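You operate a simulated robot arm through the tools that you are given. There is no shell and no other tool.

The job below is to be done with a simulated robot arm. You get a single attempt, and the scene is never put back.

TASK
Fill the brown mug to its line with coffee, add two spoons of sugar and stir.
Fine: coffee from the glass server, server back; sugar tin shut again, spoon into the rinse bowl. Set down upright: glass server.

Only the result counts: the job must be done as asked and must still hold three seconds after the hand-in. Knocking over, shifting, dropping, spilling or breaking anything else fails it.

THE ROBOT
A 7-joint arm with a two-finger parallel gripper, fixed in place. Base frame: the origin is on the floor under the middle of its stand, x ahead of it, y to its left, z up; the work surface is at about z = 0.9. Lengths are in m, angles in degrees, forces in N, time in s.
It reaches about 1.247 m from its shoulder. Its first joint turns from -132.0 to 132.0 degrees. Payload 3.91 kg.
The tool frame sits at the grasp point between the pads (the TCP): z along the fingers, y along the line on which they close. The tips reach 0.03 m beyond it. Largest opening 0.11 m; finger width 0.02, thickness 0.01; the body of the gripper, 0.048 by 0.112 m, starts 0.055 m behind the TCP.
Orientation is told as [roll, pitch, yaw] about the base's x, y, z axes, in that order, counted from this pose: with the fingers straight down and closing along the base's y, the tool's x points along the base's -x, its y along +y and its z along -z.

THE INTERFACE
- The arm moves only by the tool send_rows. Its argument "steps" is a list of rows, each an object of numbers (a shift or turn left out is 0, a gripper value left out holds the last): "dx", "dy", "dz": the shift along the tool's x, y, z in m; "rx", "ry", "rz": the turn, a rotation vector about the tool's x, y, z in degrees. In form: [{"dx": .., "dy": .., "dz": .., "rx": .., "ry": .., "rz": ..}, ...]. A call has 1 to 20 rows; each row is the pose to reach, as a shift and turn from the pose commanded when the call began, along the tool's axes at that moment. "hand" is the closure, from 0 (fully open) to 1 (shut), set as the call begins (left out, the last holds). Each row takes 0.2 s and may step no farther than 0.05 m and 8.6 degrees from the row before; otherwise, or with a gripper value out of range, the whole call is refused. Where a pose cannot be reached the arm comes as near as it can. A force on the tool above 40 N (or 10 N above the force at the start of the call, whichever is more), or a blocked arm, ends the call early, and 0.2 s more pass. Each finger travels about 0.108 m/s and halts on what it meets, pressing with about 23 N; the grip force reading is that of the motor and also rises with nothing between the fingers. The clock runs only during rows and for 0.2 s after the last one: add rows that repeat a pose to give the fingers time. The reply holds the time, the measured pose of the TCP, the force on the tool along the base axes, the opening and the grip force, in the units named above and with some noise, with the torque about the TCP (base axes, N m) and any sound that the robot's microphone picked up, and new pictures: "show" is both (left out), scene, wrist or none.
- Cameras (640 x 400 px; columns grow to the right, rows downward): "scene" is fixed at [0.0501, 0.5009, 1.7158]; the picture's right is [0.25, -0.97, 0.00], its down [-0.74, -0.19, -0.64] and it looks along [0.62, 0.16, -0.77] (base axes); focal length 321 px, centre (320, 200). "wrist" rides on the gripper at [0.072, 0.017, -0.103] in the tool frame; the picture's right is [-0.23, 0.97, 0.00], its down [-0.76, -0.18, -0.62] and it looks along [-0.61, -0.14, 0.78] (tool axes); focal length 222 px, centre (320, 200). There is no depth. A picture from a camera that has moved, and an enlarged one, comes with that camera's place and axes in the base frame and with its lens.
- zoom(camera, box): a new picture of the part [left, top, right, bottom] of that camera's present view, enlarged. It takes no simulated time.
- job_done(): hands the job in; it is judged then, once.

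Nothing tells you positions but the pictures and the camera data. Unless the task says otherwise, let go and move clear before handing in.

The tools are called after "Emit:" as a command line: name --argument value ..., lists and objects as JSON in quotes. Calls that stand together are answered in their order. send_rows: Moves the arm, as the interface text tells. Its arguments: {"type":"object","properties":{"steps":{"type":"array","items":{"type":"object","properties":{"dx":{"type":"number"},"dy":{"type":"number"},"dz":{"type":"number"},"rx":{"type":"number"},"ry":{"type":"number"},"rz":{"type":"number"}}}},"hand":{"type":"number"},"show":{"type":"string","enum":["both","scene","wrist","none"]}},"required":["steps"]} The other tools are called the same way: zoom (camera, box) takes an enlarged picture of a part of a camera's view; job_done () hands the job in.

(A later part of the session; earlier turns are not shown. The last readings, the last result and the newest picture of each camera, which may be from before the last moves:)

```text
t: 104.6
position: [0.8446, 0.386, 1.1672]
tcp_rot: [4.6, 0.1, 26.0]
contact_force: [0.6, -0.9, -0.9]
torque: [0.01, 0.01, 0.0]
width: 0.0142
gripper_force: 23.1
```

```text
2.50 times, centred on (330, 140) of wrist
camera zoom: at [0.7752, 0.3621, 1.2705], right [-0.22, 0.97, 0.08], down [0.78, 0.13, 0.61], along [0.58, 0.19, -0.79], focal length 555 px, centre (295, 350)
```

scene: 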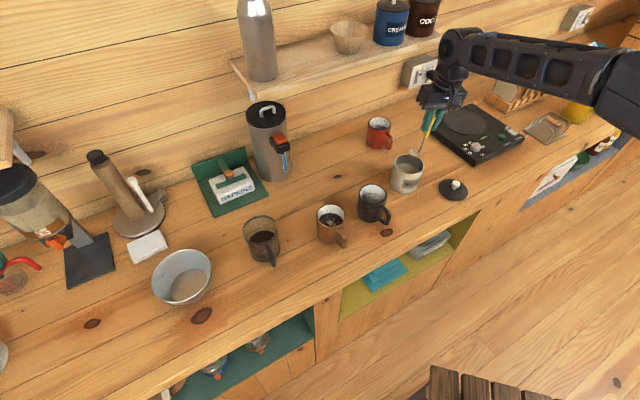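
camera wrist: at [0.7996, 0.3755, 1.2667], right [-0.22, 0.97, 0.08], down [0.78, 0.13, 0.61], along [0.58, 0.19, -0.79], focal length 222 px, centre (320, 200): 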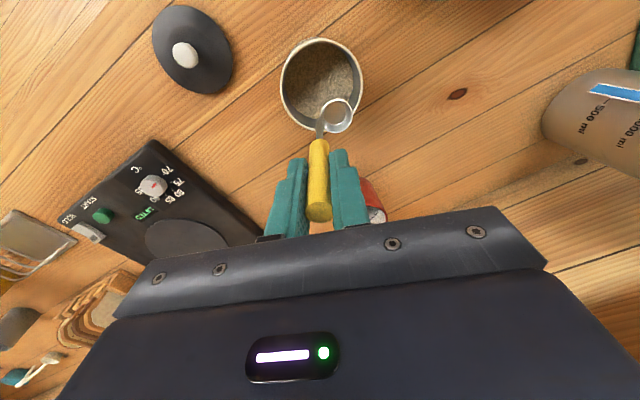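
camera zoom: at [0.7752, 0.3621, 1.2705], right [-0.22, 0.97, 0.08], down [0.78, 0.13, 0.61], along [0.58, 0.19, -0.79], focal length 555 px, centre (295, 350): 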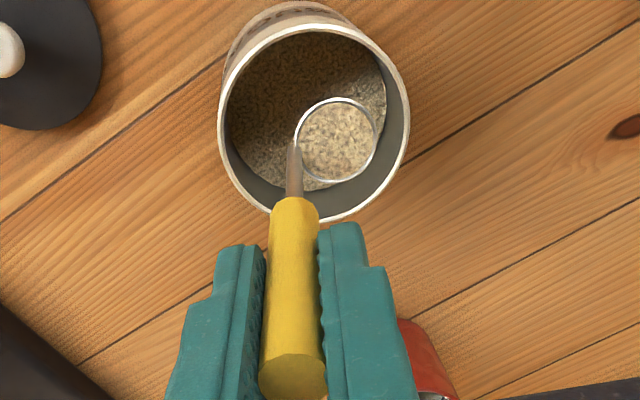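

Another level spoonful. I'll carry it smoothly to the mug by the same route.

Emit:
send_rows --steps '[{"dx": 0.0012, "dy": 0.0028, "dz": 0.0002, "ry": 0.02, "rz": -0.19}, {"dx": 0.0047, "dy": 0.011, "dz": 0.0009, "ry": 0.06, "rz": -0.76}, {"dx": 0.0104, "dy": 0.0244, "dz": 0.0019, "ry": 0.13, "rz": -1.68}, {"dx": 0.0181, "dy": 0.0424, "dz": 0.0033, "ry": 0.23, "rz": -2.92}, {"dx": 0.0275, "dy": 0.0643, "dz": 0.0051, "ry": 0.35, "rz": -4.43}, {"dx": 0.0382, "dy": 0.0894, "dz": 0.007, "ry": 0.48, "rz": -6.16}, {"dx": 0.0499, "dy": 0.1166, "dz": 0.0092, "ry": 0.63, "rz": -8.03}, {"dx": 0.062, "dy": 0.1448, "dz": 0.0114, "ry": 0.79, "rz": -9.97}, {"dx": 0.074, "dy": 0.173, "dz": 0.0136, "ry": 0.94, "rz": -11.91}, {"dx": 0.0857, "dy": 0.2002, "dz": 0.0158, "ry": 1.09, "rz": -13.78}, {"dx": 0.0964, "dy": 0.2253, "dz": 0.0177, "ry": 1.22, "rz": -15.51}, {"dx": 0.1058, "dy": 0.2472, "dz": 0.0195, "ry": 1.34, "rz": -17.02}, {"dx": 0.1135, "dy": 0.2652, "dz": 0.0209, "ry": 1.44, "rz": -18.26}, {"dx": 0.1192, "dy": 0.2786, "dz": 0.0219, "ry": 1.51, "rz": -19.18}, {"dx": 0.1227, "dy": 0.2868, "dz": 0.0226, "ry": 1.55, "rz": -19.75}, {"dx": 0.1239, "dy": 0.2896, "dz": 0.0228, "ry": 1.57, "rz": -19.94}, {"dx": 0.1239, "dy": 0.2896, "dz": 0.0228, "ry": 1.57, "rz": -19.94}]' --show "none"

Emit:
zoom --camera "scene" --box '[290, 145, 390, 245]'

Emit:
zoom --camera "wrist" --box '[240, 60, 420, 220]'

```text
t: 108.2
position: [0.6068, 0.5906, 1.169]
tcp_rot: [4.4, 0.0, 46.1]
contact_force: [1.2, 0.1, -0.7]
torque: [0.02, 0.0, 0.01]
width: 0.0141
gripper_force: 22.9
```

```text
4.00 times, centred on (340, 195) of scene
camera zoom: at [0.0501, 0.5009, 1.7158], right [0.25, -0.97, 0.0], down [-0.74, -0.19, -0.64], along [0.62, 0.16, -0.77], focal length 1285 px, centre (240, 220)
```

zoom: 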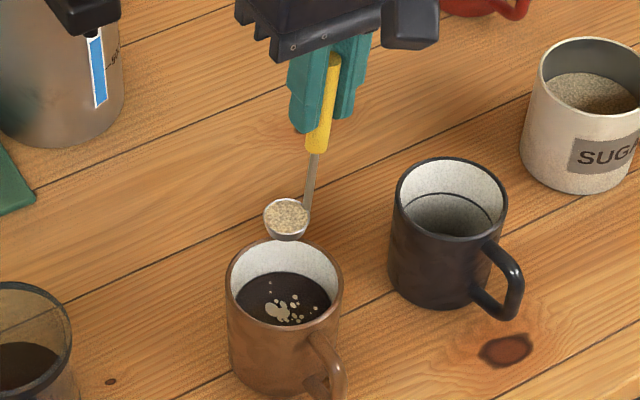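

```text
2.50 times, centred on (330, 140) of wrist
camera zoom: at [0.5502, 0.5452, 1.2722], right [-0.54, 0.84, 0.08], down [0.69, 0.39, 0.61], along [0.48, 0.38, -0.79], focal length 555 px, centre (295, 350)
```

zoom: 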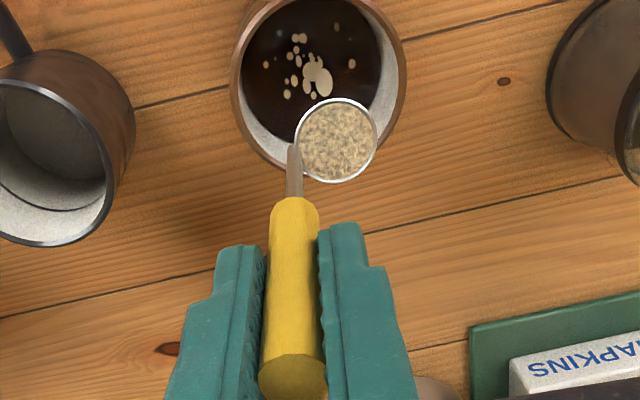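

The second spoonful is over the mug. I'll tip it in slowly this time, 2° per step.

Emit:
send_rows --steps '[{"dx": 0.0028, "dy": -0.0001, "dz": 0.0011, "ry": -1.99, "rz": -0.16}, {"dx": 0.0057, "dy": -0.0002, "dz": 0.0022, "ry": -3.99, "rz": -0.31}, {"dx": 0.0085, "dy": -0.0003, "dz": 0.0036, "ry": -5.98, "rz": -0.47}, {"dx": 0.0113, "dy": -0.0004, "dz": 0.005, "ry": -7.98, "rz": -0.63}, {"dx": 0.0141, "dy": -0.0006, "dz": 0.0071, "ry": -9.97, "rz": -0.79}, {"dx": 0.0169, "dy": -0.0007, "dz": 0.0093, "ry": -11.96, "rz": -0.94}, {"dx": 0.0197, "dy": -0.0009, "dz": 0.0116, "ry": -13.96, "rz": -1.1}, {"dx": 0.0224, "dy": -0.0011, "dz": 0.014, "ry": -15.95, "rz": -1.26}, {"dx": 0.0258, "dy": -0.0013, "dz": 0.0165, "ry": -17.94, "rz": -1.41}, {"dx": 0.0292, "dy": -0.0015, "dz": 0.0191, "ry": -19.94, "rz": -1.57}, {"dx": 0.0326, "dy": -0.0017, "dz": 0.022, "ry": -21.93, "rz": -1.73}, {"dx": 0.0359, "dy": -0.002, "dz": 0.0248, "ry": -23.93, "rz": -1.88}, {"dx": 0.0392, "dy": -0.0022, "dz": 0.0274, "ry": -25.92, "rz": -2.04}, {"dx": 0.0424, "dy": -0.0024, "dz": 0.03, "ry": -27.91, "rz": -2.2}, {"dx": 0.0455, "dy": -0.0026, "dz": 0.0328, "ry": -29.91, "rz": -2.36}, {"dx": 0.0486, "dy": -0.0028, "dz": 0.0356, "ry": -31.9, "rz": -2.51}, {"dx": 0.0516, "dy": -0.003, "dz": 0.0381, "ry": -33.89, "rz": -2.67}, {"dx": 0.0545, "dy": -0.0032, "dz": 0.0406, "ry": -35.89, "rz": -2.83}, {"dx": 0.0574, "dy": -0.0034, "dz": 0.0433, "ry": -37.88, "rz": -2.98}, {"dx": 0.0602, "dy": -0.0036, "dz": 0.046, "ry": -39.88, "rz": -3.14}]' --show "none"

Emit:
zoom --camera "scene" --box '[315, 190, 365, 240]'

```text
t: 112.4
position: [0.5644, 0.5483, 1.1223]
tcp_rot: [4.6, -40.0, 46.1]
contact_force: [0.6, -0.2, -0.4]
torque: [-0.04, -0.02, 0.0]
width: 0.0146
gripper_force: 23.6
```

```text
8.00 times, centred on (340, 215) of scene
camera zoom: at [0.0501, 0.5009, 1.7158], right [0.25, -0.97, 0.0], down [-0.74, -0.19, -0.64], along [0.62, 0.16, -0.77], focal length 2570 px, centre (160, 80)
```

zoom: 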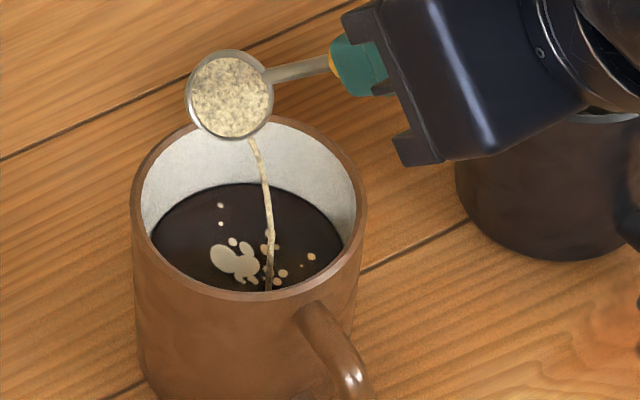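

It's pouring neatly into the coffee. I'll continue slowly to 80°.

Emit:
send_rows --steps '[{"dx": 0.0036, "dz": 0.0001, "ry": -1.99, "rz": -0.16}, {"dx": 0.0072, "dz": 0.0003, "ry": -3.99, "rz": -0.31}, {"dx": 0.0108, "dz": 0.0006, "ry": -5.98, "rz": -0.47}, {"dx": 0.0143, "dy": -0.0001, "dz": 0.001, "ry": -7.98, "rz": -0.63}, {"dx": 0.0179, "dy": -0.0001, "dz": 0.0016, "ry": -9.97, "rz": -0.79}, {"dx": 0.0215, "dy": -0.0002, "dz": 0.0022, "ry": -11.96, "rz": -0.94}, {"dx": 0.025, "dy": -0.0002, "dz": 0.0031, "ry": -13.96, "rz": -1.1}, {"dx": 0.0284, "dy": -0.0003, "dz": 0.004, "ry": -15.95, "rz": -1.26}, {"dx": 0.0318, "dy": -0.0004, "dz": 0.0051, "ry": -17.94, "rz": -1.41}, {"dx": 0.0352, "dy": -0.0005, "dz": 0.0062, "ry": -19.94, "rz": -1.57}, {"dx": 0.0386, "dy": -0.0006, "dz": 0.0075, "ry": -21.93, "rz": -1.73}, {"dx": 0.0419, "dy": -0.0007, "dz": 0.0088, "ry": -23.93, "rz": -1.88}, {"dx": 0.0451, "dy": -0.0008, "dz": 0.0104, "ry": -25.92, "rz": -2.04}, {"dx": 0.0483, "dy": -0.0009, "dz": 0.012, "ry": -27.91, "rz": -2.2}, {"dx": 0.0515, "dy": -0.0011, "dz": 0.0138, "ry": -29.91, "rz": -2.36}, {"dx": 0.0546, "dy": -0.0012, "dz": 0.0156, "ry": -31.9, "rz": -2.51}, {"dx": 0.0576, "dy": -0.0014, "dz": 0.0176, "ry": -33.89, "rz": -2.67}, {"dx": 0.0605, "dy": -0.0015, "dz": 0.0196, "ry": -35.89, "rz": -2.83}, {"dx": 0.0634, "dy": -0.0017, "dz": 0.0218, "ry": -37.88, "rz": -2.98}, {"dx": 0.0662, "dy": -0.0019, "dz": 0.024, "ry": -39.88, "rz": -3.14}]' --show "none"

Emit:
zoom --camera "scene" --box '[315, 190, 365, 240]'

```text
t: 116.6
position: [0.5403, 0.5235, 1.0607]
tcp_rot: [4.6, -80.0, 46.0]
contact_force: [0.0, -0.2, -1.1]
torque: [-0.1, 0.06, 0.02]
width: 0.0145
gripper_force: 22.7
```

```text
8.00 times, centred on (340, 215) of scene
camera zoom: at [0.0501, 0.5009, 1.7158], right [0.25, -0.97, 0.0], down [-0.74, -0.19, -0.64], along [0.62, 0.16, -0.77], focal length 2570 px, centre (160, 80)
```

zoom: 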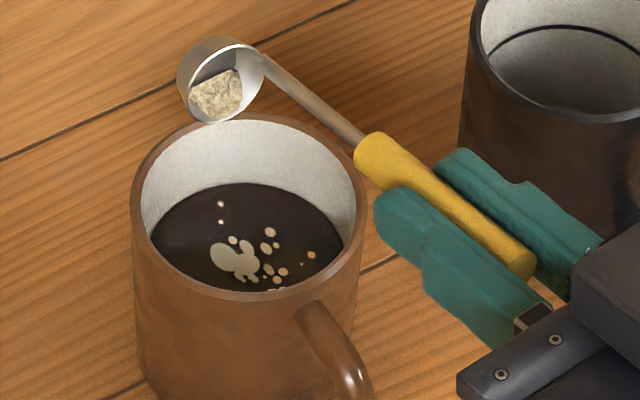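

Most of it is out. I'll go on to 96° to empty the rest.

Emit:
send_rows --steps '[{"dx": 0.0036, "dz": -0.0003, "ry": -1.99, "rz": -0.16}, {"dx": 0.0073, "dz": -0.0007, "ry": -3.99, "rz": -0.31}, {"dx": 0.0095, "dz": -0.0011, "ry": -5.98, "rz": -0.47}, {"dx": 0.0117, "dz": -0.0015, "ry": -7.98, "rz": -0.63}, {"dx": 0.0129, "dz": -0.0018, "ry": -9.97, "rz": -0.79}, {"dx": 0.0141, "dz": -0.0021, "ry": -11.96, "rz": -0.94}, {"dx": 0.0147, "dz": -0.0022, "ry": -13.96, "rz": -1.1}, {"dx": 0.0153, "dz": -0.0024, "ry": -15.95, "rz": -1.26}, {"dx": 0.0153, "dz": -0.0024, "ry": -15.95, "rz": -1.26}]' --show "none"

Emit:
zoom --camera "scene" --box '[315, 190, 365, 240]'

Emit:
zoom --camera "wrist" --box '[220, 0, 420, 160]'

```text
t: 118.6
position: [0.5371, 0.5196, 1.0464]
tcp_rot: [-175.6, -84.0, -133.9]
contact_force: [-0.4, -1.1, -0.6]
torque: [-0.05, 0.02, -0.01]
width: 0.0144
gripper_force: 22.6
```

```text
8.00 times, centred on (340, 215) of scene
camera zoom: at [0.0501, 0.5009, 1.7158], right [0.25, -0.97, 0.0], down [-0.74, -0.19, -0.64], along [0.62, 0.16, -0.77], focal length 2570 px, centre (160, 80)
```

zoom: 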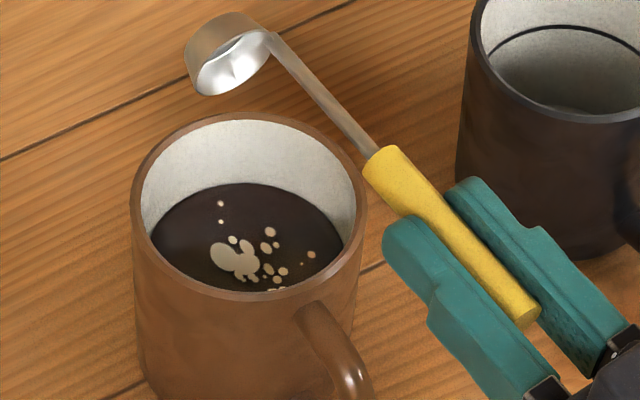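

```text
2.50 times, centred on (320, 80) of wrist
camera zoom: at [0.4624, 0.4568, 0.9631], right [-0.77, 0.6, 0.22], down [-0.31, -0.65, 0.69], along [0.56, 0.46, 0.69], focal length 555 px, centre (320, 500)
```

zoom: 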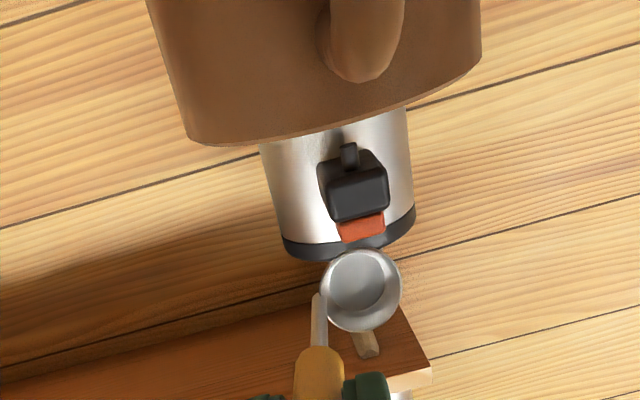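

Empty again: two spoonfuls are in the coffee. I'll bring the spoon upright over the mug, ready to stir.

Emit:
send_rows --steps '[{"dx": -0.0128, "dz": 0.0007, "ry": 5.98, "rz": 0.47}, {"dx": -0.0254, "dy": -0.0002, "dz": 0.0027, "ry": 11.96, "rz": 0.94}, {"dx": -0.0378, "dy": -0.0004, "dz": 0.0057, "ry": 17.94, "rz": 1.41}, {"dx": -0.0499, "dy": -0.0008, "dz": 0.0097, "ry": 23.93, "rz": 1.88}, {"dx": -0.0595, "dy": -0.0011, "dz": 0.0146, "ry": 29.91, "rz": 2.36}, {"dx": -0.0685, "dy": -0.0016, "dz": 0.0204, "ry": 35.89, "rz": 2.83}, {"dx": -0.0769, "dy": -0.0021, "dz": 0.0272, "ry": 41.87, "rz": 3.3}, {"dx": -0.0845, "dy": -0.0027, "dz": 0.0348, "ry": 47.85, "rz": 3.77}, {"dx": -0.0913, "dy": -0.0034, "dz": 0.0431, "ry": 53.83, "rz": 4.24}, {"dx": -0.0971, "dy": -0.0041, "dz": 0.0522, "ry": 59.81, "rz": 4.71}, {"dx": -0.1021, "dy": -0.0049, "dz": 0.0617, "ry": 65.8, "rz": 5.18}, {"dx": -0.106, "dy": -0.0056, "dz": 0.0717, "ry": 71.78, "rz": 5.65}, {"dx": -0.1087, "dy": -0.0065, "dz": 0.0822, "ry": 77.76, "rz": 6.12}, {"dx": -0.1104, "dy": -0.0073, "dz": 0.0928, "ry": 83.74, "rz": 6.59}, {"dx": -0.1109, "dy": -0.0082, "dz": 0.1035, "ry": 89.72, "rz": 7.07}, {"dx": -0.1104, "dy": -0.009, "dz": 0.1142, "ry": 95.7, "rz": 7.54}, {"dx": -0.1104, "dy": -0.009, "dz": 0.1142, "ry": 95.7, "rz": 7.54}]' --show "scene"

Emit:
zoom --camera "scene" --box '[290, 145, 390, 245]'

Emit:
zoom --camera "wrist" --box '[240, 60, 420, 220]'

```text
t: 122.2
position: [0.6084, 0.5922, 1.1689]
tcp_rot: [4.5, 0.1, 46.0]
contact_force: [-0.4, -0.7, -0.7]
torque: [0.01, -0.02, -0.02]
width: 0.0145
gripper_force: 23.4
```

scene: 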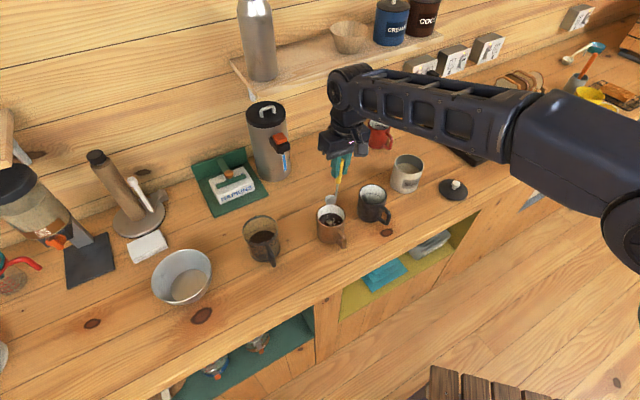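

```text
4.00 times, centred on (340, 195) of scene
camera zoom: at [0.0501, 0.5009, 1.7158], right [0.25, -0.97, 0.0], down [-0.74, -0.19, -0.64], along [0.62, 0.16, -0.77], focal length 1285 px, centre (240, 220)
```

zoom: 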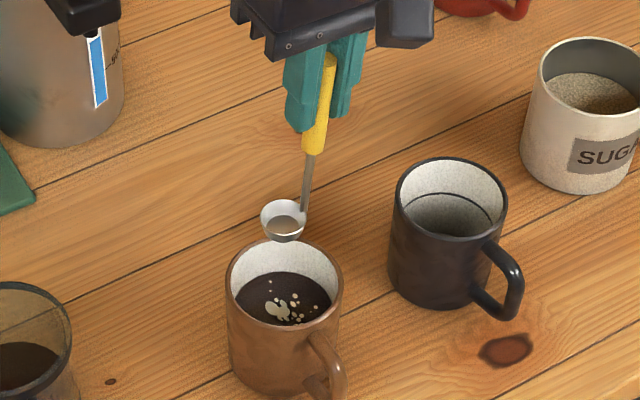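

```text
2.50 times, centred on (330, 140) of wrist
camera zoom: at [0.5513, 0.5481, 1.2715], right [-0.54, 0.84, 0.08], down [0.69, 0.39, 0.61], along [0.48, 0.38, -0.79], focal length 555 px, centre (295, 350)
```

zoom: 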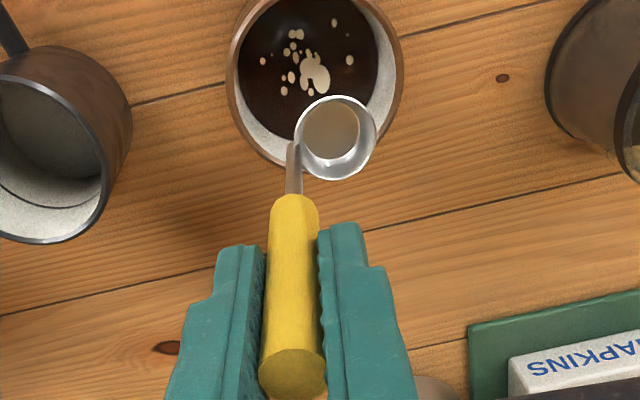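

Now to stir. I'll centre the spoon over the mug and lower it to just inside, checking wall clearance first.

Emit:
send_rows --steps '[{"dx": 0.002, "dy": 0.0004, "dz": 0.0201}, {"dx": 0.0035, "dy": -0.0003, "dz": 0.0501}, {"dx": 0.0035, "dy": -0.0027, "dz": 0.0801}, {"dx": 0.0035, "dy": -0.0027, "dz": 0.0801}]' --show "none"

Emit:
zoom --camera "scene" --box '[310, 180, 360, 230]'

Emit:
zoom --camera "wrist" --box '[240, 40, 420, 200]'

```text
t: 123.2
position: [0.6046, 0.5931, 1.0855]
tcp_rot: [4.5, 0.0, 46.0]
contact_force: [0.3, 0.0, -0.4]
torque: [-0.02, 0.02, -0.02]
width: 0.0147
gripper_force: 22.6
```

```text
8.00 times, centred on (335, 205) of scene
camera zoom: at [0.0501, 0.5009, 1.7158], right [0.25, -0.97, 0.0], down [-0.74, -0.19, -0.64], along [0.62, 0.16, -0.77], focal length 2570 px, centre (200, 160)
```

zoom: 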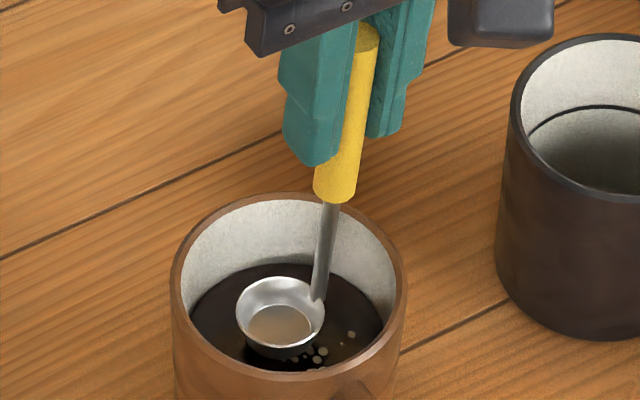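

```text
2.50 times, centred on (330, 120) of wrist
camera zoom: at [0.5469, 0.547, 1.1889], right [-0.54, 0.84, 0.08], down [0.69, 0.39, 0.61], along [0.48, 0.38, -0.79], focal length 555 px, centre (295, 400)
```

zoom: 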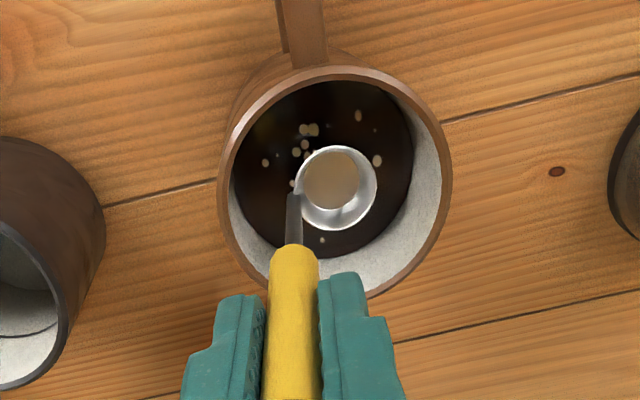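

The spoon is centred inside the mug. I'll lower it into the coffee and stir in gentle circles.

Emit:
send_rows --steps '[{"dx": 0, "dy": -0.0014, "dz": 0.0179}, {"dx": 0, "dy": -0.0028, "dz": 0.0354}, {"dx": -0.01, "dy": -0.0028, "dz": 0.0354}, {"dx": -0.0071, "dy": 0.0043, "dz": 0.036}, {"dx": 0, "dy": 0.0072, "dz": 0.0362}, {"dx": 0.0071, "dy": 0.0043, "dz": 0.036}, {"dx": 0.01, "dy": -0.0028, "dz": 0.0354}, {"dx": 0.0071, "dy": -0.0099, "dz": 0.0348}, {"dx": 0, "dy": -0.0128, "dz": 0.0346}, {"dx": -0.0071, "dy": -0.0099, "dz": 0.0348}, {"dx": -0.01, "dy": -0.0028, "dz": 0.0354}, {"dx": -0.0071, "dy": 0.0043, "dz": 0.036}, {"dx": 0, "dy": 0.0072, "dz": 0.0362}, {"dx": 0.0071, "dy": 0.0043, "dz": 0.036}, {"dx": 0.01, "dy": -0.0028, "dz": 0.0354}, {"dx": 0.0071, "dy": -0.0099, "dz": 0.0348}, {"dx": 0, "dy": -0.0128, "dz": 0.0346}, {"dx": -0.0071, "dy": -0.0099, "dz": 0.0348}, {"dx": -0.01, "dy": -0.0028, "dz": 0.0354}, {"dx": 0, "dy": -0.0028, "dz": 0.0354}]' --show "none"

Emit:
zoom --camera "scene" --box '[310, 180, 360, 230]'

Emit:
zoom --camera "wrist" --box '[240, 40, 420, 200]'

```text
t: 127.4
position: [0.6038, 0.5952, 1.0524]
tcp_rot: [4.6, 0.0, 46.0]
contact_force: [-0.6, -0.1, -1.8]
torque: [0.0, 0.0, 0.01]
width: 0.0144
gripper_force: 23.0
```

```text
8.00 times, centred on (335, 205) of scene
camera zoom: at [0.0501, 0.5009, 1.7158], right [0.25, -0.97, 0.0], down [-0.74, -0.19, -0.64], along [0.62, 0.16, -0.77], focal length 2570 px, centre (200, 160)
```

zoom: 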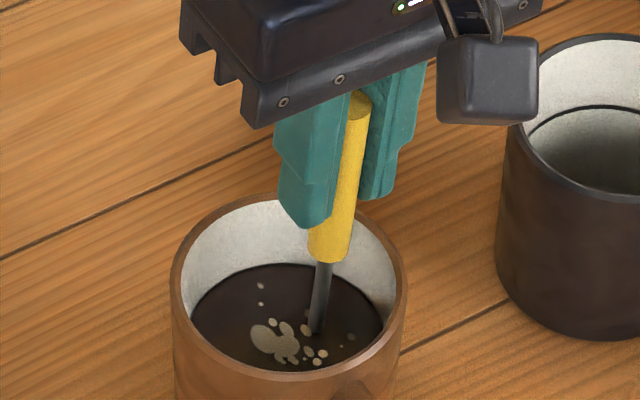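

```text
2.50 times, centred on (330, 120) of wrist
camera zoom: at [0.5457, 0.5477, 1.1569], right [-0.54, 0.84, 0.08], down [0.69, 0.39, 0.61], along [0.48, 0.38, -0.79], focal length 555 px, centre (295, 400)
```

zoom: 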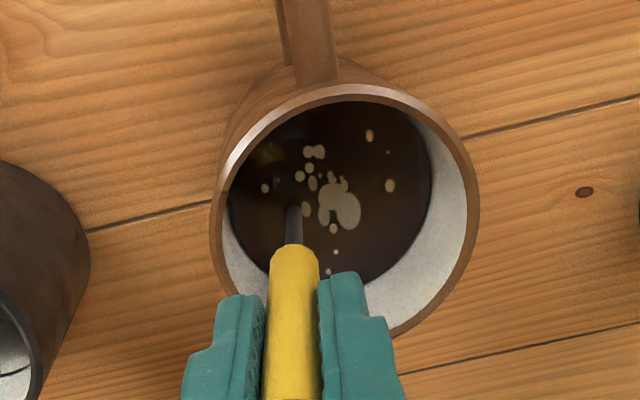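

The sugar film is starting to thin. I'll stir three more turns, a little faster.

Emit:
send_rows --steps '[{"dx": -0.012, "dy": 0, "dz": 0}, {"dx": -0.006, "dy": 0.0104, "dz": 0.0008}, {"dx": 0.006, "dy": 0.0104, "dz": 0.0008}, {"dx": 0.012, "dy": 0, "dz": 0}, {"dx": 0.006, "dy": -0.0104, "dz": -0.0008}, {"dx": -0.006, "dy": -0.0104, "dz": -0.0008}, {"dx": -0.012, "dy": 0, "dz": 0}, {"dx": -0.006, "dy": 0.0104, "dz": 0.0008}, {"dx": 0.006, "dy": 0.0104, "dz": 0.0008}, {"dx": 0.012, "dy": 0, "dz": 0}, {"dx": 0.006, "dy": -0.0104, "dz": -0.0008}, {"dx": -0.006, "dy": -0.0104, "dz": -0.0008}, {"dx": -0.012, "dy": 0, "dz": 0}, {"dx": -0.006, "dy": 0.0104, "dz": 0.0008}, {"dx": 0.006, "dy": 0.0104, "dz": 0.0008}, {"dx": 0.012, "dy": 0, "dz": 0}, {"dx": 0.006, "dy": -0.0104, "dz": -0.0008}, {"dx": -0.006, "dy": -0.0104, "dz": -0.0008}, {"dx": -0.012, "dy": 0, "dz": 0}, {"dx": 0, "dy": 0, "dz": 0}]' --show "none"

Emit:
zoom --camera "scene" --box '[310, 180, 360, 230]'

Emit:
zoom --camera "wrist" --box '[240, 40, 420, 200]'

```text
t: 131.6
position: [0.6039, 0.594, 1.0534]
tcp_rot: [4.5, 0.0, 46.0]
contact_force: [-0.4, -0.4, -0.9]
torque: [-0.02, -0.02, 0.0]
width: 0.0146
gripper_force: 22.7
```

```text
8.00 times, centred on (335, 205) of scene
camera zoom: at [0.0501, 0.5009, 1.7158], right [0.25, -0.97, 0.0], down [-0.74, -0.19, -0.64], along [0.62, 0.16, -0.77], focal length 2570 px, centre (200, 160)
```

zoom: 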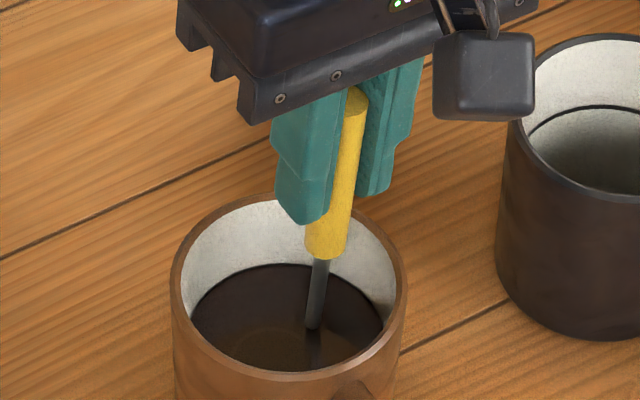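

```text
2.50 times, centred on (330, 120) of wrist
camera zoom: at [0.5468, 0.549, 1.157], right [-0.54, 0.84, 0.08], down [0.69, 0.39, 0.61], along [0.48, 0.38, -0.79], focal length 555 px, centre (295, 400)
```

zoom: 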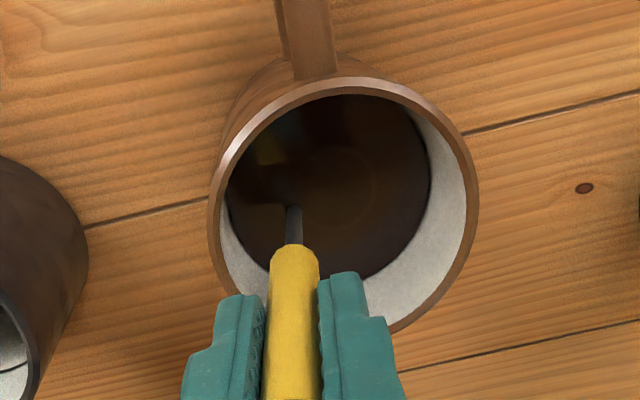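

All the sugar has dissolved. I'll lift the spoon out slowly and check whether the cup holds coffee.

Emit:
send_rows --steps '[{"dy": 0.0008, "dz": -0.01}, {"dy": 0.002, "dz": -0.025}, {"dy": 0.0035, "dz": -0.045}, {"dy": 0.0055, "dz": -0.07}, {"dy": 0.0075, "dz": -0.095}, {"dy": 0.0083, "dz": -0.105}, {"dy": 0.0083, "dz": -0.105}]' --show "none"

Emit:
zoom --camera "scene" --box '[310, 175, 370, 235]'

Emit:
zoom --camera "wrist" --box '[240, 40, 420, 200]'

```text
t: 133.2
position: [0.6029, 0.5932, 1.1573]
tcp_rot: [4.5, 0.1, 46.1]
contact_force: [-1.8, 0.2, -1.4]
torque: [0.0, -0.01, -0.02]
width: 0.0147
gripper_force: 22.9
```

```text
6.67 times, centred on (340, 205) of scene
camera zoom: at [0.0501, 0.5009, 1.7158], right [0.25, -0.97, 0.0], down [-0.74, -0.19, -0.64], along [0.62, 0.16, -0.77], focal length 2142 px, centre (187, 167)
```

zoom: 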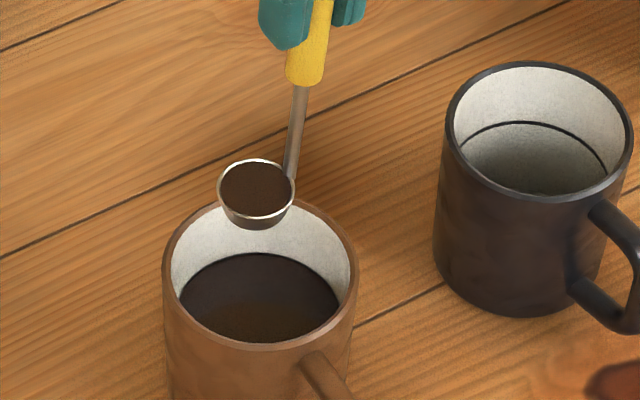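

```text
2.50 times, centred on (330, 120) of wrist
camera zoom: at [0.5456, 0.5475, 1.2614], right [-0.54, 0.84, 0.08], down [0.69, 0.39, 0.61], along [0.48, 0.38, -0.79], focal length 555 px, centre (295, 400)
```

zoom: 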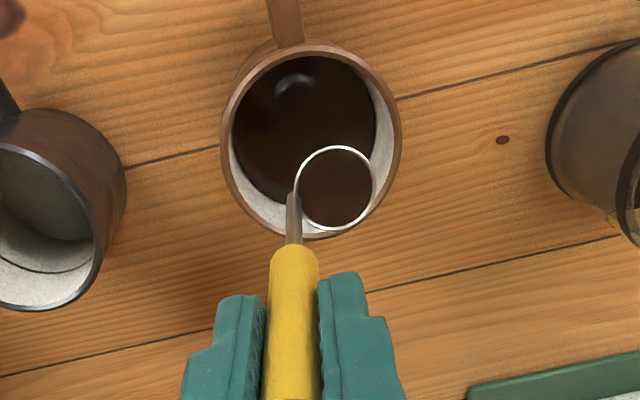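

The cup came up full of coffee. I'll tip that gently back into the mug rather than lose it.

Emit:
send_rows --steps '[{"dx": -0.004, "dy": -0.0016, "dz": 0.004}, {"dx": -0.008, "dy": -0.0033, "dz": 0.008}, {"dx": -0.012, "dy": -0.0049, "dz": 0.0117}, {"dx": -0.0084, "dy": -0.0049, "dz": 0.0118, "ry": -1.99, "rz": -0.16}, {"dx": -0.0048, "dy": -0.005, "dz": 0.0119, "ry": -3.99, "rz": -0.31}, {"dx": -0.0012, "dy": -0.005, "dz": 0.0123, "ry": -5.98, "rz": -0.47}, {"dx": 0.0023, "dy": -0.005, "dz": 0.0127, "ry": -7.98, "rz": -0.63}, {"dx": 0.0059, "dy": -0.0051, "dz": 0.0133, "ry": -9.97, "rz": -0.79}, {"dx": 0.0094, "dy": -0.0051, "dz": 0.014, "ry": -11.96, "rz": -0.94}, {"dx": 0.0129, "dy": -0.0052, "dz": 0.0148, "ry": -13.96, "rz": -1.1}, {"dx": 0.0164, "dy": -0.0053, "dz": 0.0157, "ry": -15.95, "rz": -1.26}, {"dx": 0.0198, "dy": -0.0053, "dz": 0.0166, "ry": -17.94, "rz": -1.41}, {"dx": 0.0232, "dy": -0.0054, "dz": 0.0178, "ry": -19.94, "rz": -1.57}, {"dx": 0.0266, "dy": -0.0055, "dz": 0.0191, "ry": -21.93, "rz": -1.73}, {"dx": 0.0299, "dy": -0.0056, "dz": 0.0205, "ry": -23.93, "rz": -1.88}, {"dx": 0.0332, "dy": -0.0058, "dz": 0.022, "ry": -25.92, "rz": -2.04}, {"dx": 0.0364, "dy": -0.0059, "dz": 0.0237, "ry": -27.91, "rz": -2.2}, {"dx": 0.0395, "dy": -0.006, "dz": 0.0254, "ry": -29.91, "rz": -2.36}, {"dx": 0.0426, "dy": -0.0062, "dz": 0.0273, "ry": -31.9, "rz": -2.51}, {"dx": 0.0456, "dy": -0.0063, "dz": 0.0292, "ry": -33.89, "rz": -2.67}]' --show "none"

Emit:
zoom --camera "scene" --box '[310, 175, 370, 235]'

Emit:
zoom --camera "wrist" --box '[220, 0, 420, 160]'

```text
t: 137.4
position: [0.5735, 0.5579, 1.1292]
tcp_rot: [4.5, -34.1, 46.0]
contact_force: [-0.5, -0.2, -0.9]
torque: [-0.03, 0.02, -0.01]
width: 0.0144
gripper_force: 23.1
```

```text
6.67 times, centred on (340, 205) of scene
camera zoom: at [0.0501, 0.5009, 1.7158], right [0.25, -0.97, 0.0], down [-0.74, -0.19, -0.64], along [0.62, 0.16, -0.77], focal length 2142 px, centre (187, 167)
```

zoom: 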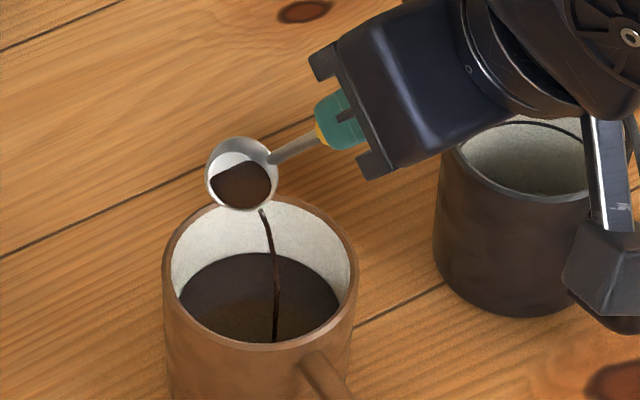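

```text
2.50 times, centred on (320, 80) of wrist
camera zoom: at [0.4853, 0.4788, 1.174], right [-0.6, 0.78, 0.19], down [0.37, 0.05, 0.93], along [0.71, 0.62, -0.32], focal length 555 px, centre (320, 500)
```

zoom: 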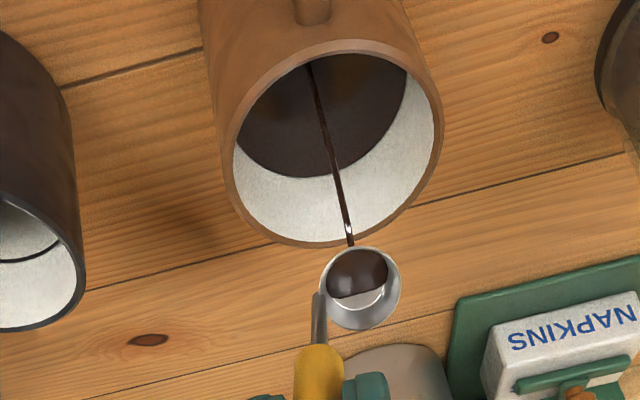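

The coffee is flowing back into the mug. I'll continue the slow tilt.

Emit:
send_rows --steps '[{"dx": 0.0036, "dz": 0.0001, "ry": -1.99, "rz": -0.16}, {"dx": 0.0072, "dz": 0.0002, "ry": -3.99, "rz": -0.31}, {"dx": 0.0108, "dz": 0.0006, "ry": -5.98, "rz": -0.47}, {"dx": 0.0143, "dy": -0.0001, "dz": 0.001, "ry": -7.98, "rz": -0.63}, {"dx": 0.0179, "dy": -0.0001, "dz": 0.0016, "ry": -9.97, "rz": -0.79}, {"dx": 0.0214, "dy": -0.0002, "dz": 0.0022, "ry": -11.96, "rz": -0.94}, {"dx": 0.0249, "dy": -0.0002, "dz": 0.0031, "ry": -13.96, "rz": -1.1}, {"dx": 0.0284, "dy": -0.0003, "dz": 0.004, "ry": -15.95, "rz": -1.26}, {"dx": 0.0318, "dy": -0.0004, "dz": 0.0051, "ry": -17.94, "rz": -1.41}, {"dx": 0.0352, "dy": -0.0005, "dz": 0.0062, "ry": -19.94, "rz": -1.57}, {"dx": 0.0385, "dy": -0.0006, "dz": 0.0075, "ry": -21.93, "rz": -1.73}, {"dx": 0.0418, "dy": -0.0007, "dz": 0.0089, "ry": -23.93, "rz": -1.88}, {"dx": 0.0451, "dy": -0.0008, "dz": 0.0104, "ry": -25.92, "rz": -2.04}, {"dx": 0.0483, "dy": -0.0009, "dz": 0.012, "ry": -27.91, "rz": -2.2}, {"dx": 0.0515, "dy": -0.0011, "dz": 0.0138, "ry": -29.91, "rz": -2.36}, {"dx": 0.0546, "dy": -0.0012, "dz": 0.0156, "ry": -31.9, "rz": -2.51}, {"dx": 0.0576, "dy": -0.0014, "dz": 0.0176, "ry": -33.89, "rz": -2.67}, {"dx": 0.0606, "dy": -0.0015, "dz": 0.0196, "ry": -35.89, "rz": -2.83}, {"dx": 0.0634, "dy": -0.0017, "dz": 0.0218, "ry": -37.88, "rz": -2.98}, {"dx": 0.0662, "dy": -0.0019, "dz": 0.024, "ry": -39.88, "rz": -3.14}]' --show "none"

Emit:
zoom --camera "scene" --box '[310, 180, 370, 240]'

```text
t: 141.6
position: [0.5455, 0.529, 1.0716]
tcp_rot: [4.5, -74.1, 46.0]
contact_force: [-1.1, 0.3, -0.7]
torque: [-0.07, 0.03, 0.04]
width: 0.0145
gripper_force: 22.8
```

```text
6.67 times, centred on (340, 210) of scene
camera zoom: at [0.0501, 0.5009, 1.7158], right [0.25, -0.97, 0.0], down [-0.74, -0.19, -0.64], along [0.62, 0.16, -0.77], focal length 2142 px, centre (187, 133)
```

zoom: 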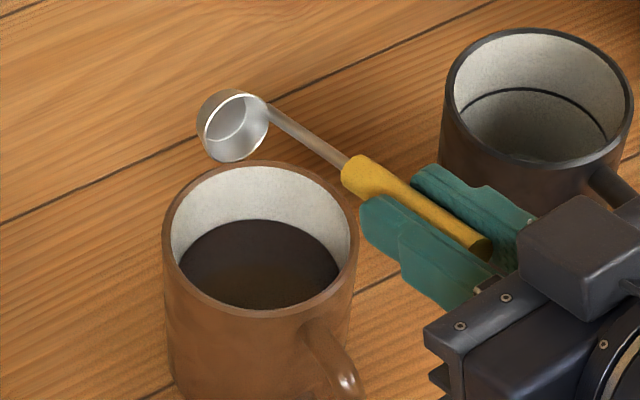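

The cup is empty. Let me check the coffee level against the line.

Emit:
zoom --camera "scene" --box '[320, 200, 350, 224]'

Emit:
zoom --camera "wrist" --box '[220, 0, 420, 160]'

```text
16.00 times, centred on (335, 212) of scene
camera zoom: at [0.0501, 0.5009, 1.7158], right [0.25, -0.97, 0.0], down [-0.74, -0.19, -0.64], along [0.62, 0.16, -0.77], focal length 5140 px, centre (80, 8)
```

zoom: 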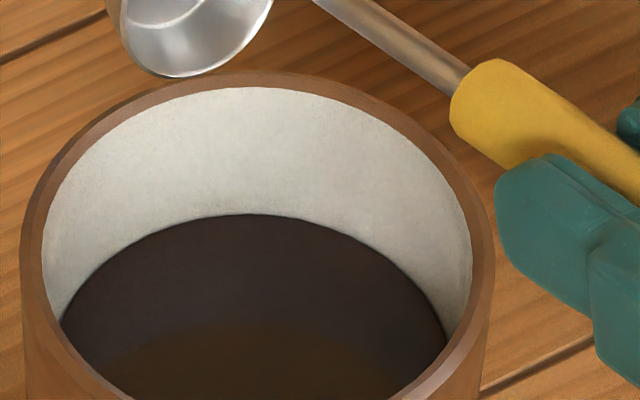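

```text
2.50 times, centred on (320, 80) of wrist
camera zoom: at [0.4553, 0.4478, 1.0308], right [-0.71, 0.67, 0.24], down [-0.1, -0.43, 0.9], along [0.7, 0.61, 0.37], focal length 555 px, centre (320, 500)
```

zoom: 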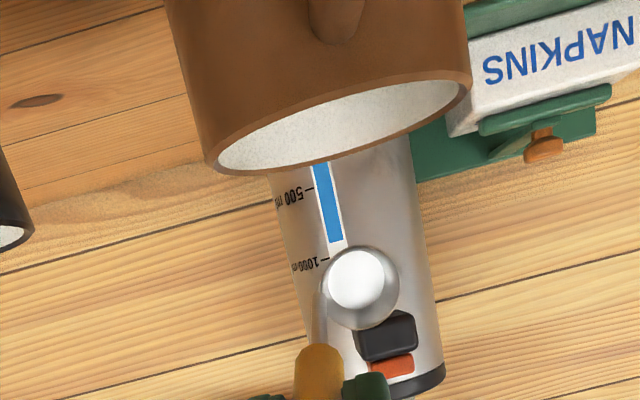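

The coffee is exactly at the line. I'll bring the empty spoon upright and then take it to the rinse bowl.

Emit:
send_rows --steps '[{"dx": -0.0137, "dz": -0.0003, "ry": 5.98, "rz": 0.47}, {"dx": -0.0272, "dz": 0.0006, "ry": 11.96, "rz": 0.94}, {"dx": -0.0414, "dy": -0.0002, "dz": 0.0023, "ry": 17.94, "rz": 1.41}, {"dx": -0.0553, "dy": -0.0004, "dz": 0.005, "ry": 23.93, "rz": 1.88}, {"dx": -0.0688, "dy": -0.0007, "dz": 0.0089, "ry": 29.91, "rz": 2.36}, {"dx": -0.0798, "dy": -0.0011, "dz": 0.0141, "ry": 35.89, "rz": 2.83}, {"dx": -0.0882, "dy": -0.0016, "dz": 0.0208, "ry": 41.87, "rz": 3.3}, {"dx": -0.0958, "dy": -0.0022, "dz": 0.0285, "ry": 47.85, "rz": 3.77}, {"dx": -0.1026, "dy": -0.0029, "dz": 0.0369, "ry": 53.83, "rz": 4.24}, {"dx": -0.1085, "dy": -0.0036, "dz": 0.0459, "ry": 59.81, "rz": 4.71}, {"dx": -0.1133, "dy": -0.0044, "dz": 0.0555, "ry": 65.8, "rz": 5.18}, {"dx": -0.1182, "dy": -0.0054, "dz": 0.0689, "ry": 73.77, "rz": 5.81}, {"dx": -0.1182, "dy": -0.0054, "dz": 0.0689, "ry": 73.77, "rz": 5.81}]'

Emit:
zoom --camera "wrist" --box '[400, 0, 640, 150]'

Emit:
zoom --camera "scene" --box '[130, 230, 230, 320]'

```text
t: 144.4
position: [0.6156, 0.5993, 1.1665]
tcp_rot: [4.5, 0.1, 45.9]
contact_force: [0.5, -0.2, -1.4]
torque: [-0.03, -0.04, 0.0]
width: 0.0144
gripper_force: 22.9
camera wrist: at [0.5575, 0.5538, 1.2707], right [-0.54, 0.84, 0.08], down [0.69, 0.39, 0.61], along [0.48, 0.38, -0.79], focal length 222 px, centre (320, 200)
```

scene: 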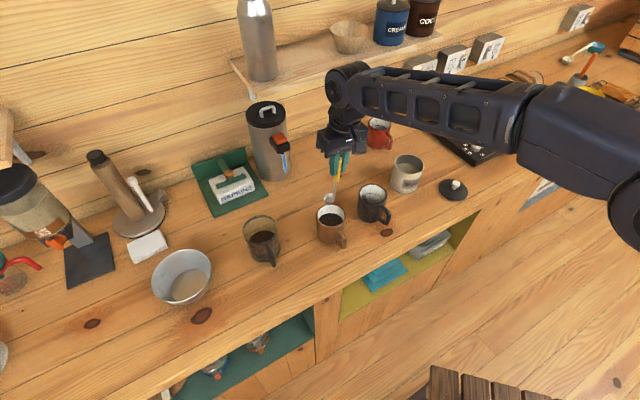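
wrist: 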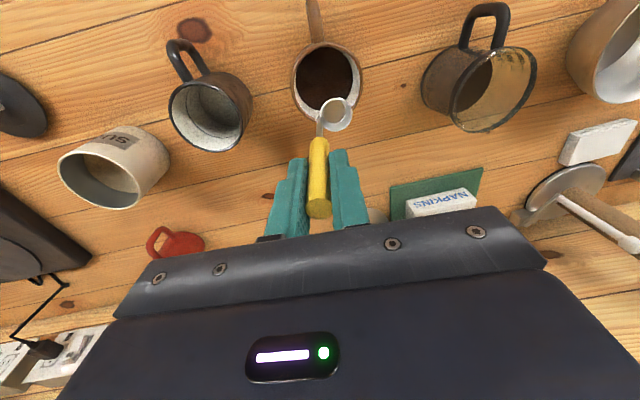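

```text
2.67 times, centred on (520, 75) of wrist
camera zoom: at [0.5575, 0.5538, 1.2707], right [-0.54, 0.84, 0.08], down [0.69, 0.39, 0.61], along [0.48, 0.38, -0.79], focal length 592 px, centre (-213, 533)
```

zoom: 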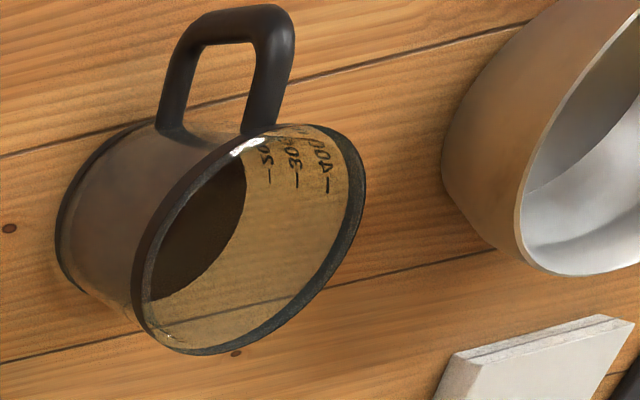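

```text
4.44 times, centred on (180, 275) of scene
camera zoom: at [0.0501, 0.5009, 1.7158], right [0.25, -0.97, 0.0], down [-0.74, -0.19, -0.64], along [0.62, 0.16, -0.77], focal length 1428 px, centre (942, -133)
```

zoom: 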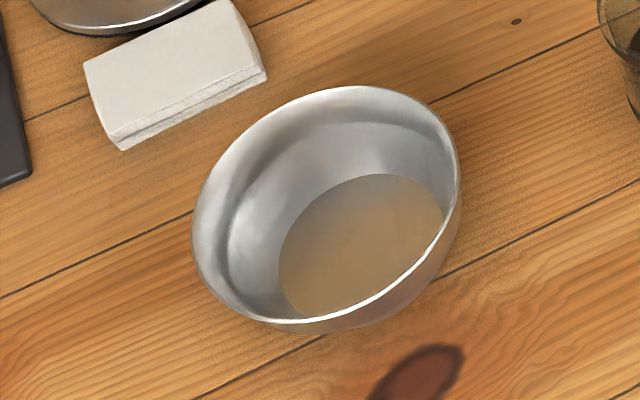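

The rinse bowl is at about (0.32, 0.925) with its rim at z ≈ 0.98. I'll carry the spoon over there at a safe height.

Emit:
send_rows --steps '[{"dx": -0.0004, "dy": 0.004, "dz": 0.0002, "ry": 0.02, "rz": -0.19}, {"dx": -0.0014, "dy": 0.0159, "dz": 0.0007, "ry": 0.06, "rz": -0.76}, {"dx": -0.0031, "dy": 0.0351, "dz": 0.0016, "ry": 0.13, "rz": -1.68}, {"dx": -0.0054, "dy": 0.0609, "dz": 0.0028, "ry": 0.23, "rz": -2.92}, {"dx": -0.0082, "dy": 0.0925, "dz": 0.0043, "ry": 0.35, "rz": -4.43}, {"dx": -0.0114, "dy": 0.1285, "dz": 0.0059, "ry": 0.48, "rz": -6.16}, {"dx": -0.0149, "dy": 0.1676, "dz": 0.0077, "ry": 0.63, "rz": -8.03}, {"dx": -0.0185, "dy": 0.2082, "dz": 0.0096, "ry": 0.79, "rz": -9.97}, {"dx": -0.0221, "dy": 0.2487, "dz": 0.0115, "ry": 0.94, "rz": -11.91}, {"dx": -0.0256, "dy": 0.2878, "dz": 0.0133, "ry": 1.09, "rz": -13.78}, {"dx": -0.0288, "dy": 0.3238, "dz": 0.0149, "ry": 1.22, "rz": -15.51}, {"dx": -0.0316, "dy": 0.3554, "dz": 0.0164, "ry": 1.34, "rz": -17.02}, {"dx": -0.0339, "dy": 0.3812, "dz": 0.0176, "ry": 1.44, "rz": -18.26}, {"dx": -0.0356, "dy": 0.4004, "dz": 0.0185, "ry": 1.51, "rz": -19.18}, {"dx": -0.0366, "dy": 0.4123, "dz": 0.019, "ry": 1.55, "rz": -19.75}, {"dx": -0.037, "dy": 0.4163, "dz": 0.0192, "ry": 1.57, "rz": -19.94}, {"dx": -0.037, "dy": 0.4163, "dz": 0.0192, "ry": 1.57, "rz": -19.94}]'

Emit:
zoom --camera "wrist" --box '[220, 30, 440, 200]'

Emit:
zoom --camera "scene" --box '[120, 200, 240, 310]'

```text
t: 148.0
position: [0.3412, 0.8921, 1.1769]
tcp_rot: [4.5, -0.1, 66.1]
contact_force: [-0.3, -0.4, -1.0]
torque: [0.02, -0.04, 0.0]
width: 0.0143
gripper_force: 23.0
out of reach, approached as far as the arm can: row 13, 14, 15, 16, 17
camera wrist: at [0.303, 0.8298, 1.2808], right [-0.79, 0.6, 0.08], down [0.52, 0.6, 0.61], along [0.32, 0.52, -0.79], focal length 222 px, centre (320, 200)
```

scene: 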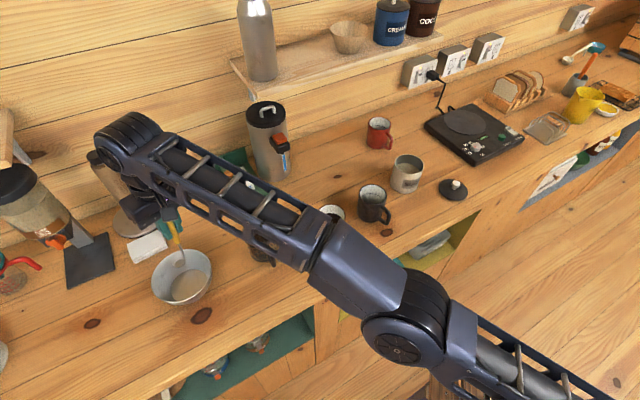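
wrist: 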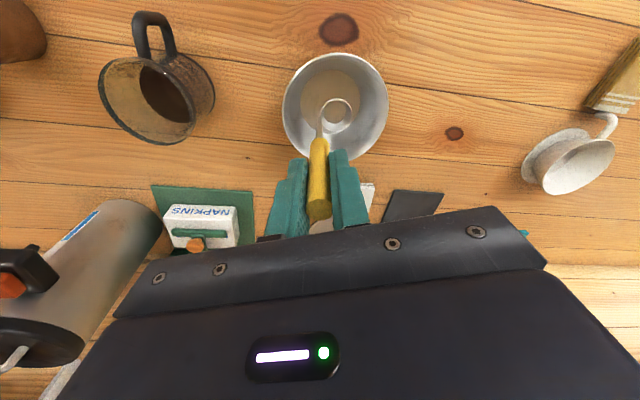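

```text
2.35 times, centred on (330, 115) of wrist
camera zoom: at [0.303, 0.8298, 1.2808], right [-0.79, 0.6, 0.08], down [0.52, 0.6, 0.61], along [0.32, 0.52, -0.79], focal length 523 px, centre (296, 400)
```

zoom: 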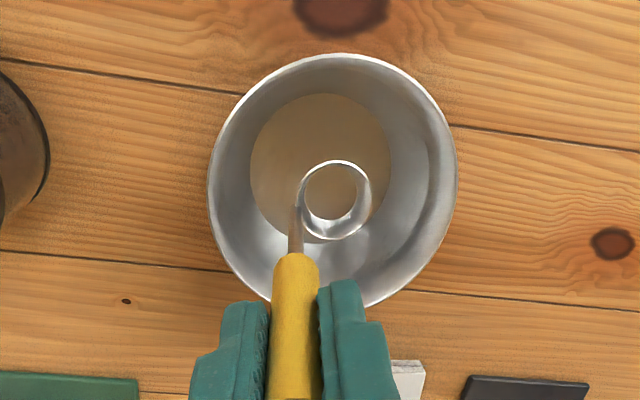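

```text
3.64 times, centred on (180, 255) of scene
camera zoom: at [0.0501, 0.5009, 1.7158], right [0.25, -0.97, 0.0], down [-0.74, -0.19, -0.64], along [0.62, 0.16, -0.77], focal length 1168 px, centre (829, 0)
```

zoom: 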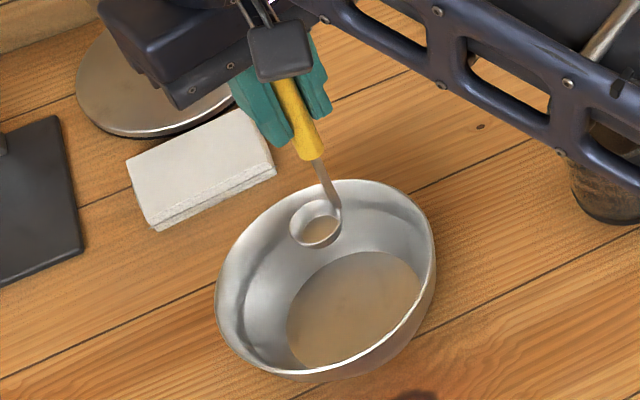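

The arm reports its reach limit, about 2 cm short of the bowl's centre, but the cup is still well inside the bowl's opening. I'll lower it and watch.

Emit:
send_rows --steps '[{"dy": -0.0012, "dz": 0.015}, {"dy": -0.0024, "dz": 0.03}, {"dy": -0.0039, "dz": 0.05}, {"dy": -0.0055, "dz": 0.07}, {"dy": -0.0071, "dz": 0.09}, {"dy": -0.0071, "dz": 0.09}]'

Emit:
zoom --camera "wrist" --box '[220, 30, 440, 200]'

Emit:
zoom --camera "scene" --box '[120, 200, 240, 310]'

```text
t: 149.4
position: [0.3411, 0.8931, 1.0878]
tcp_rot: [4.5, 0.0, 65.9]
contact_force: [0.2, 0.2, -0.5]
torque: [0.0, -0.02, -0.01]
width: 0.0143
gripper_force: 23.4
camera wrist: at [0.3026, 0.8302, 1.1901], right [-0.79, 0.6, 0.08], down [0.52, 0.6, 0.61], along [0.32, 0.52, -0.79], focal length 222 px, centre (320, 200)
```

scene: 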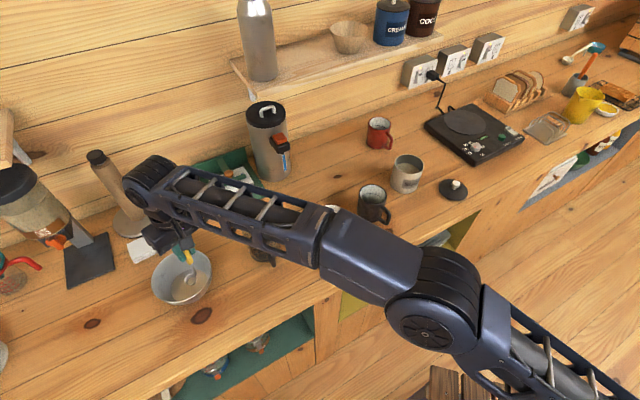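
wrist: 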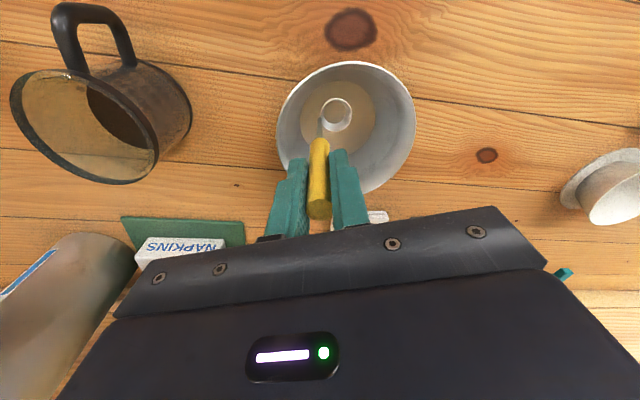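

```text
2.35 times, centred on (330, 115) of wrist
camera zoom: at [0.3026, 0.8302, 1.1901], right [-0.79, 0.6, 0.08], down [0.52, 0.6, 0.61], along [0.32, 0.52, -0.79], focal length 523 px, centre (296, 400)
```

zoom: 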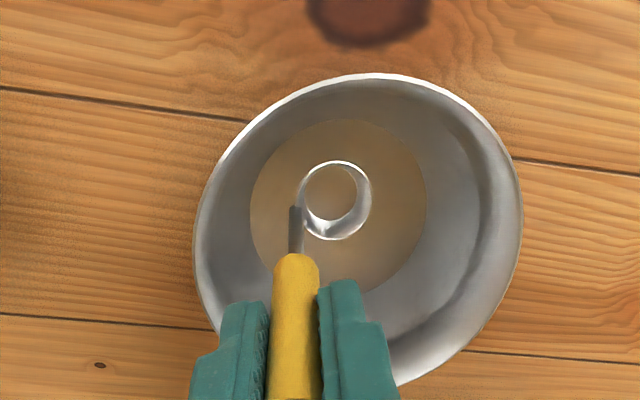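

```text
3.64 times, centred on (180, 255) of scene
camera zoom: at [0.0501, 0.5009, 1.7158], right [0.25, -0.97, 0.0], down [-0.74, -0.19, -0.64], along [0.62, 0.16, -0.77], focal length 1168 px, centre (829, 0)
```

zoom: 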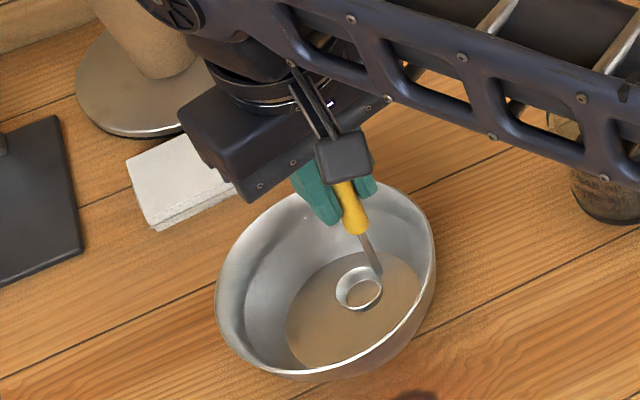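

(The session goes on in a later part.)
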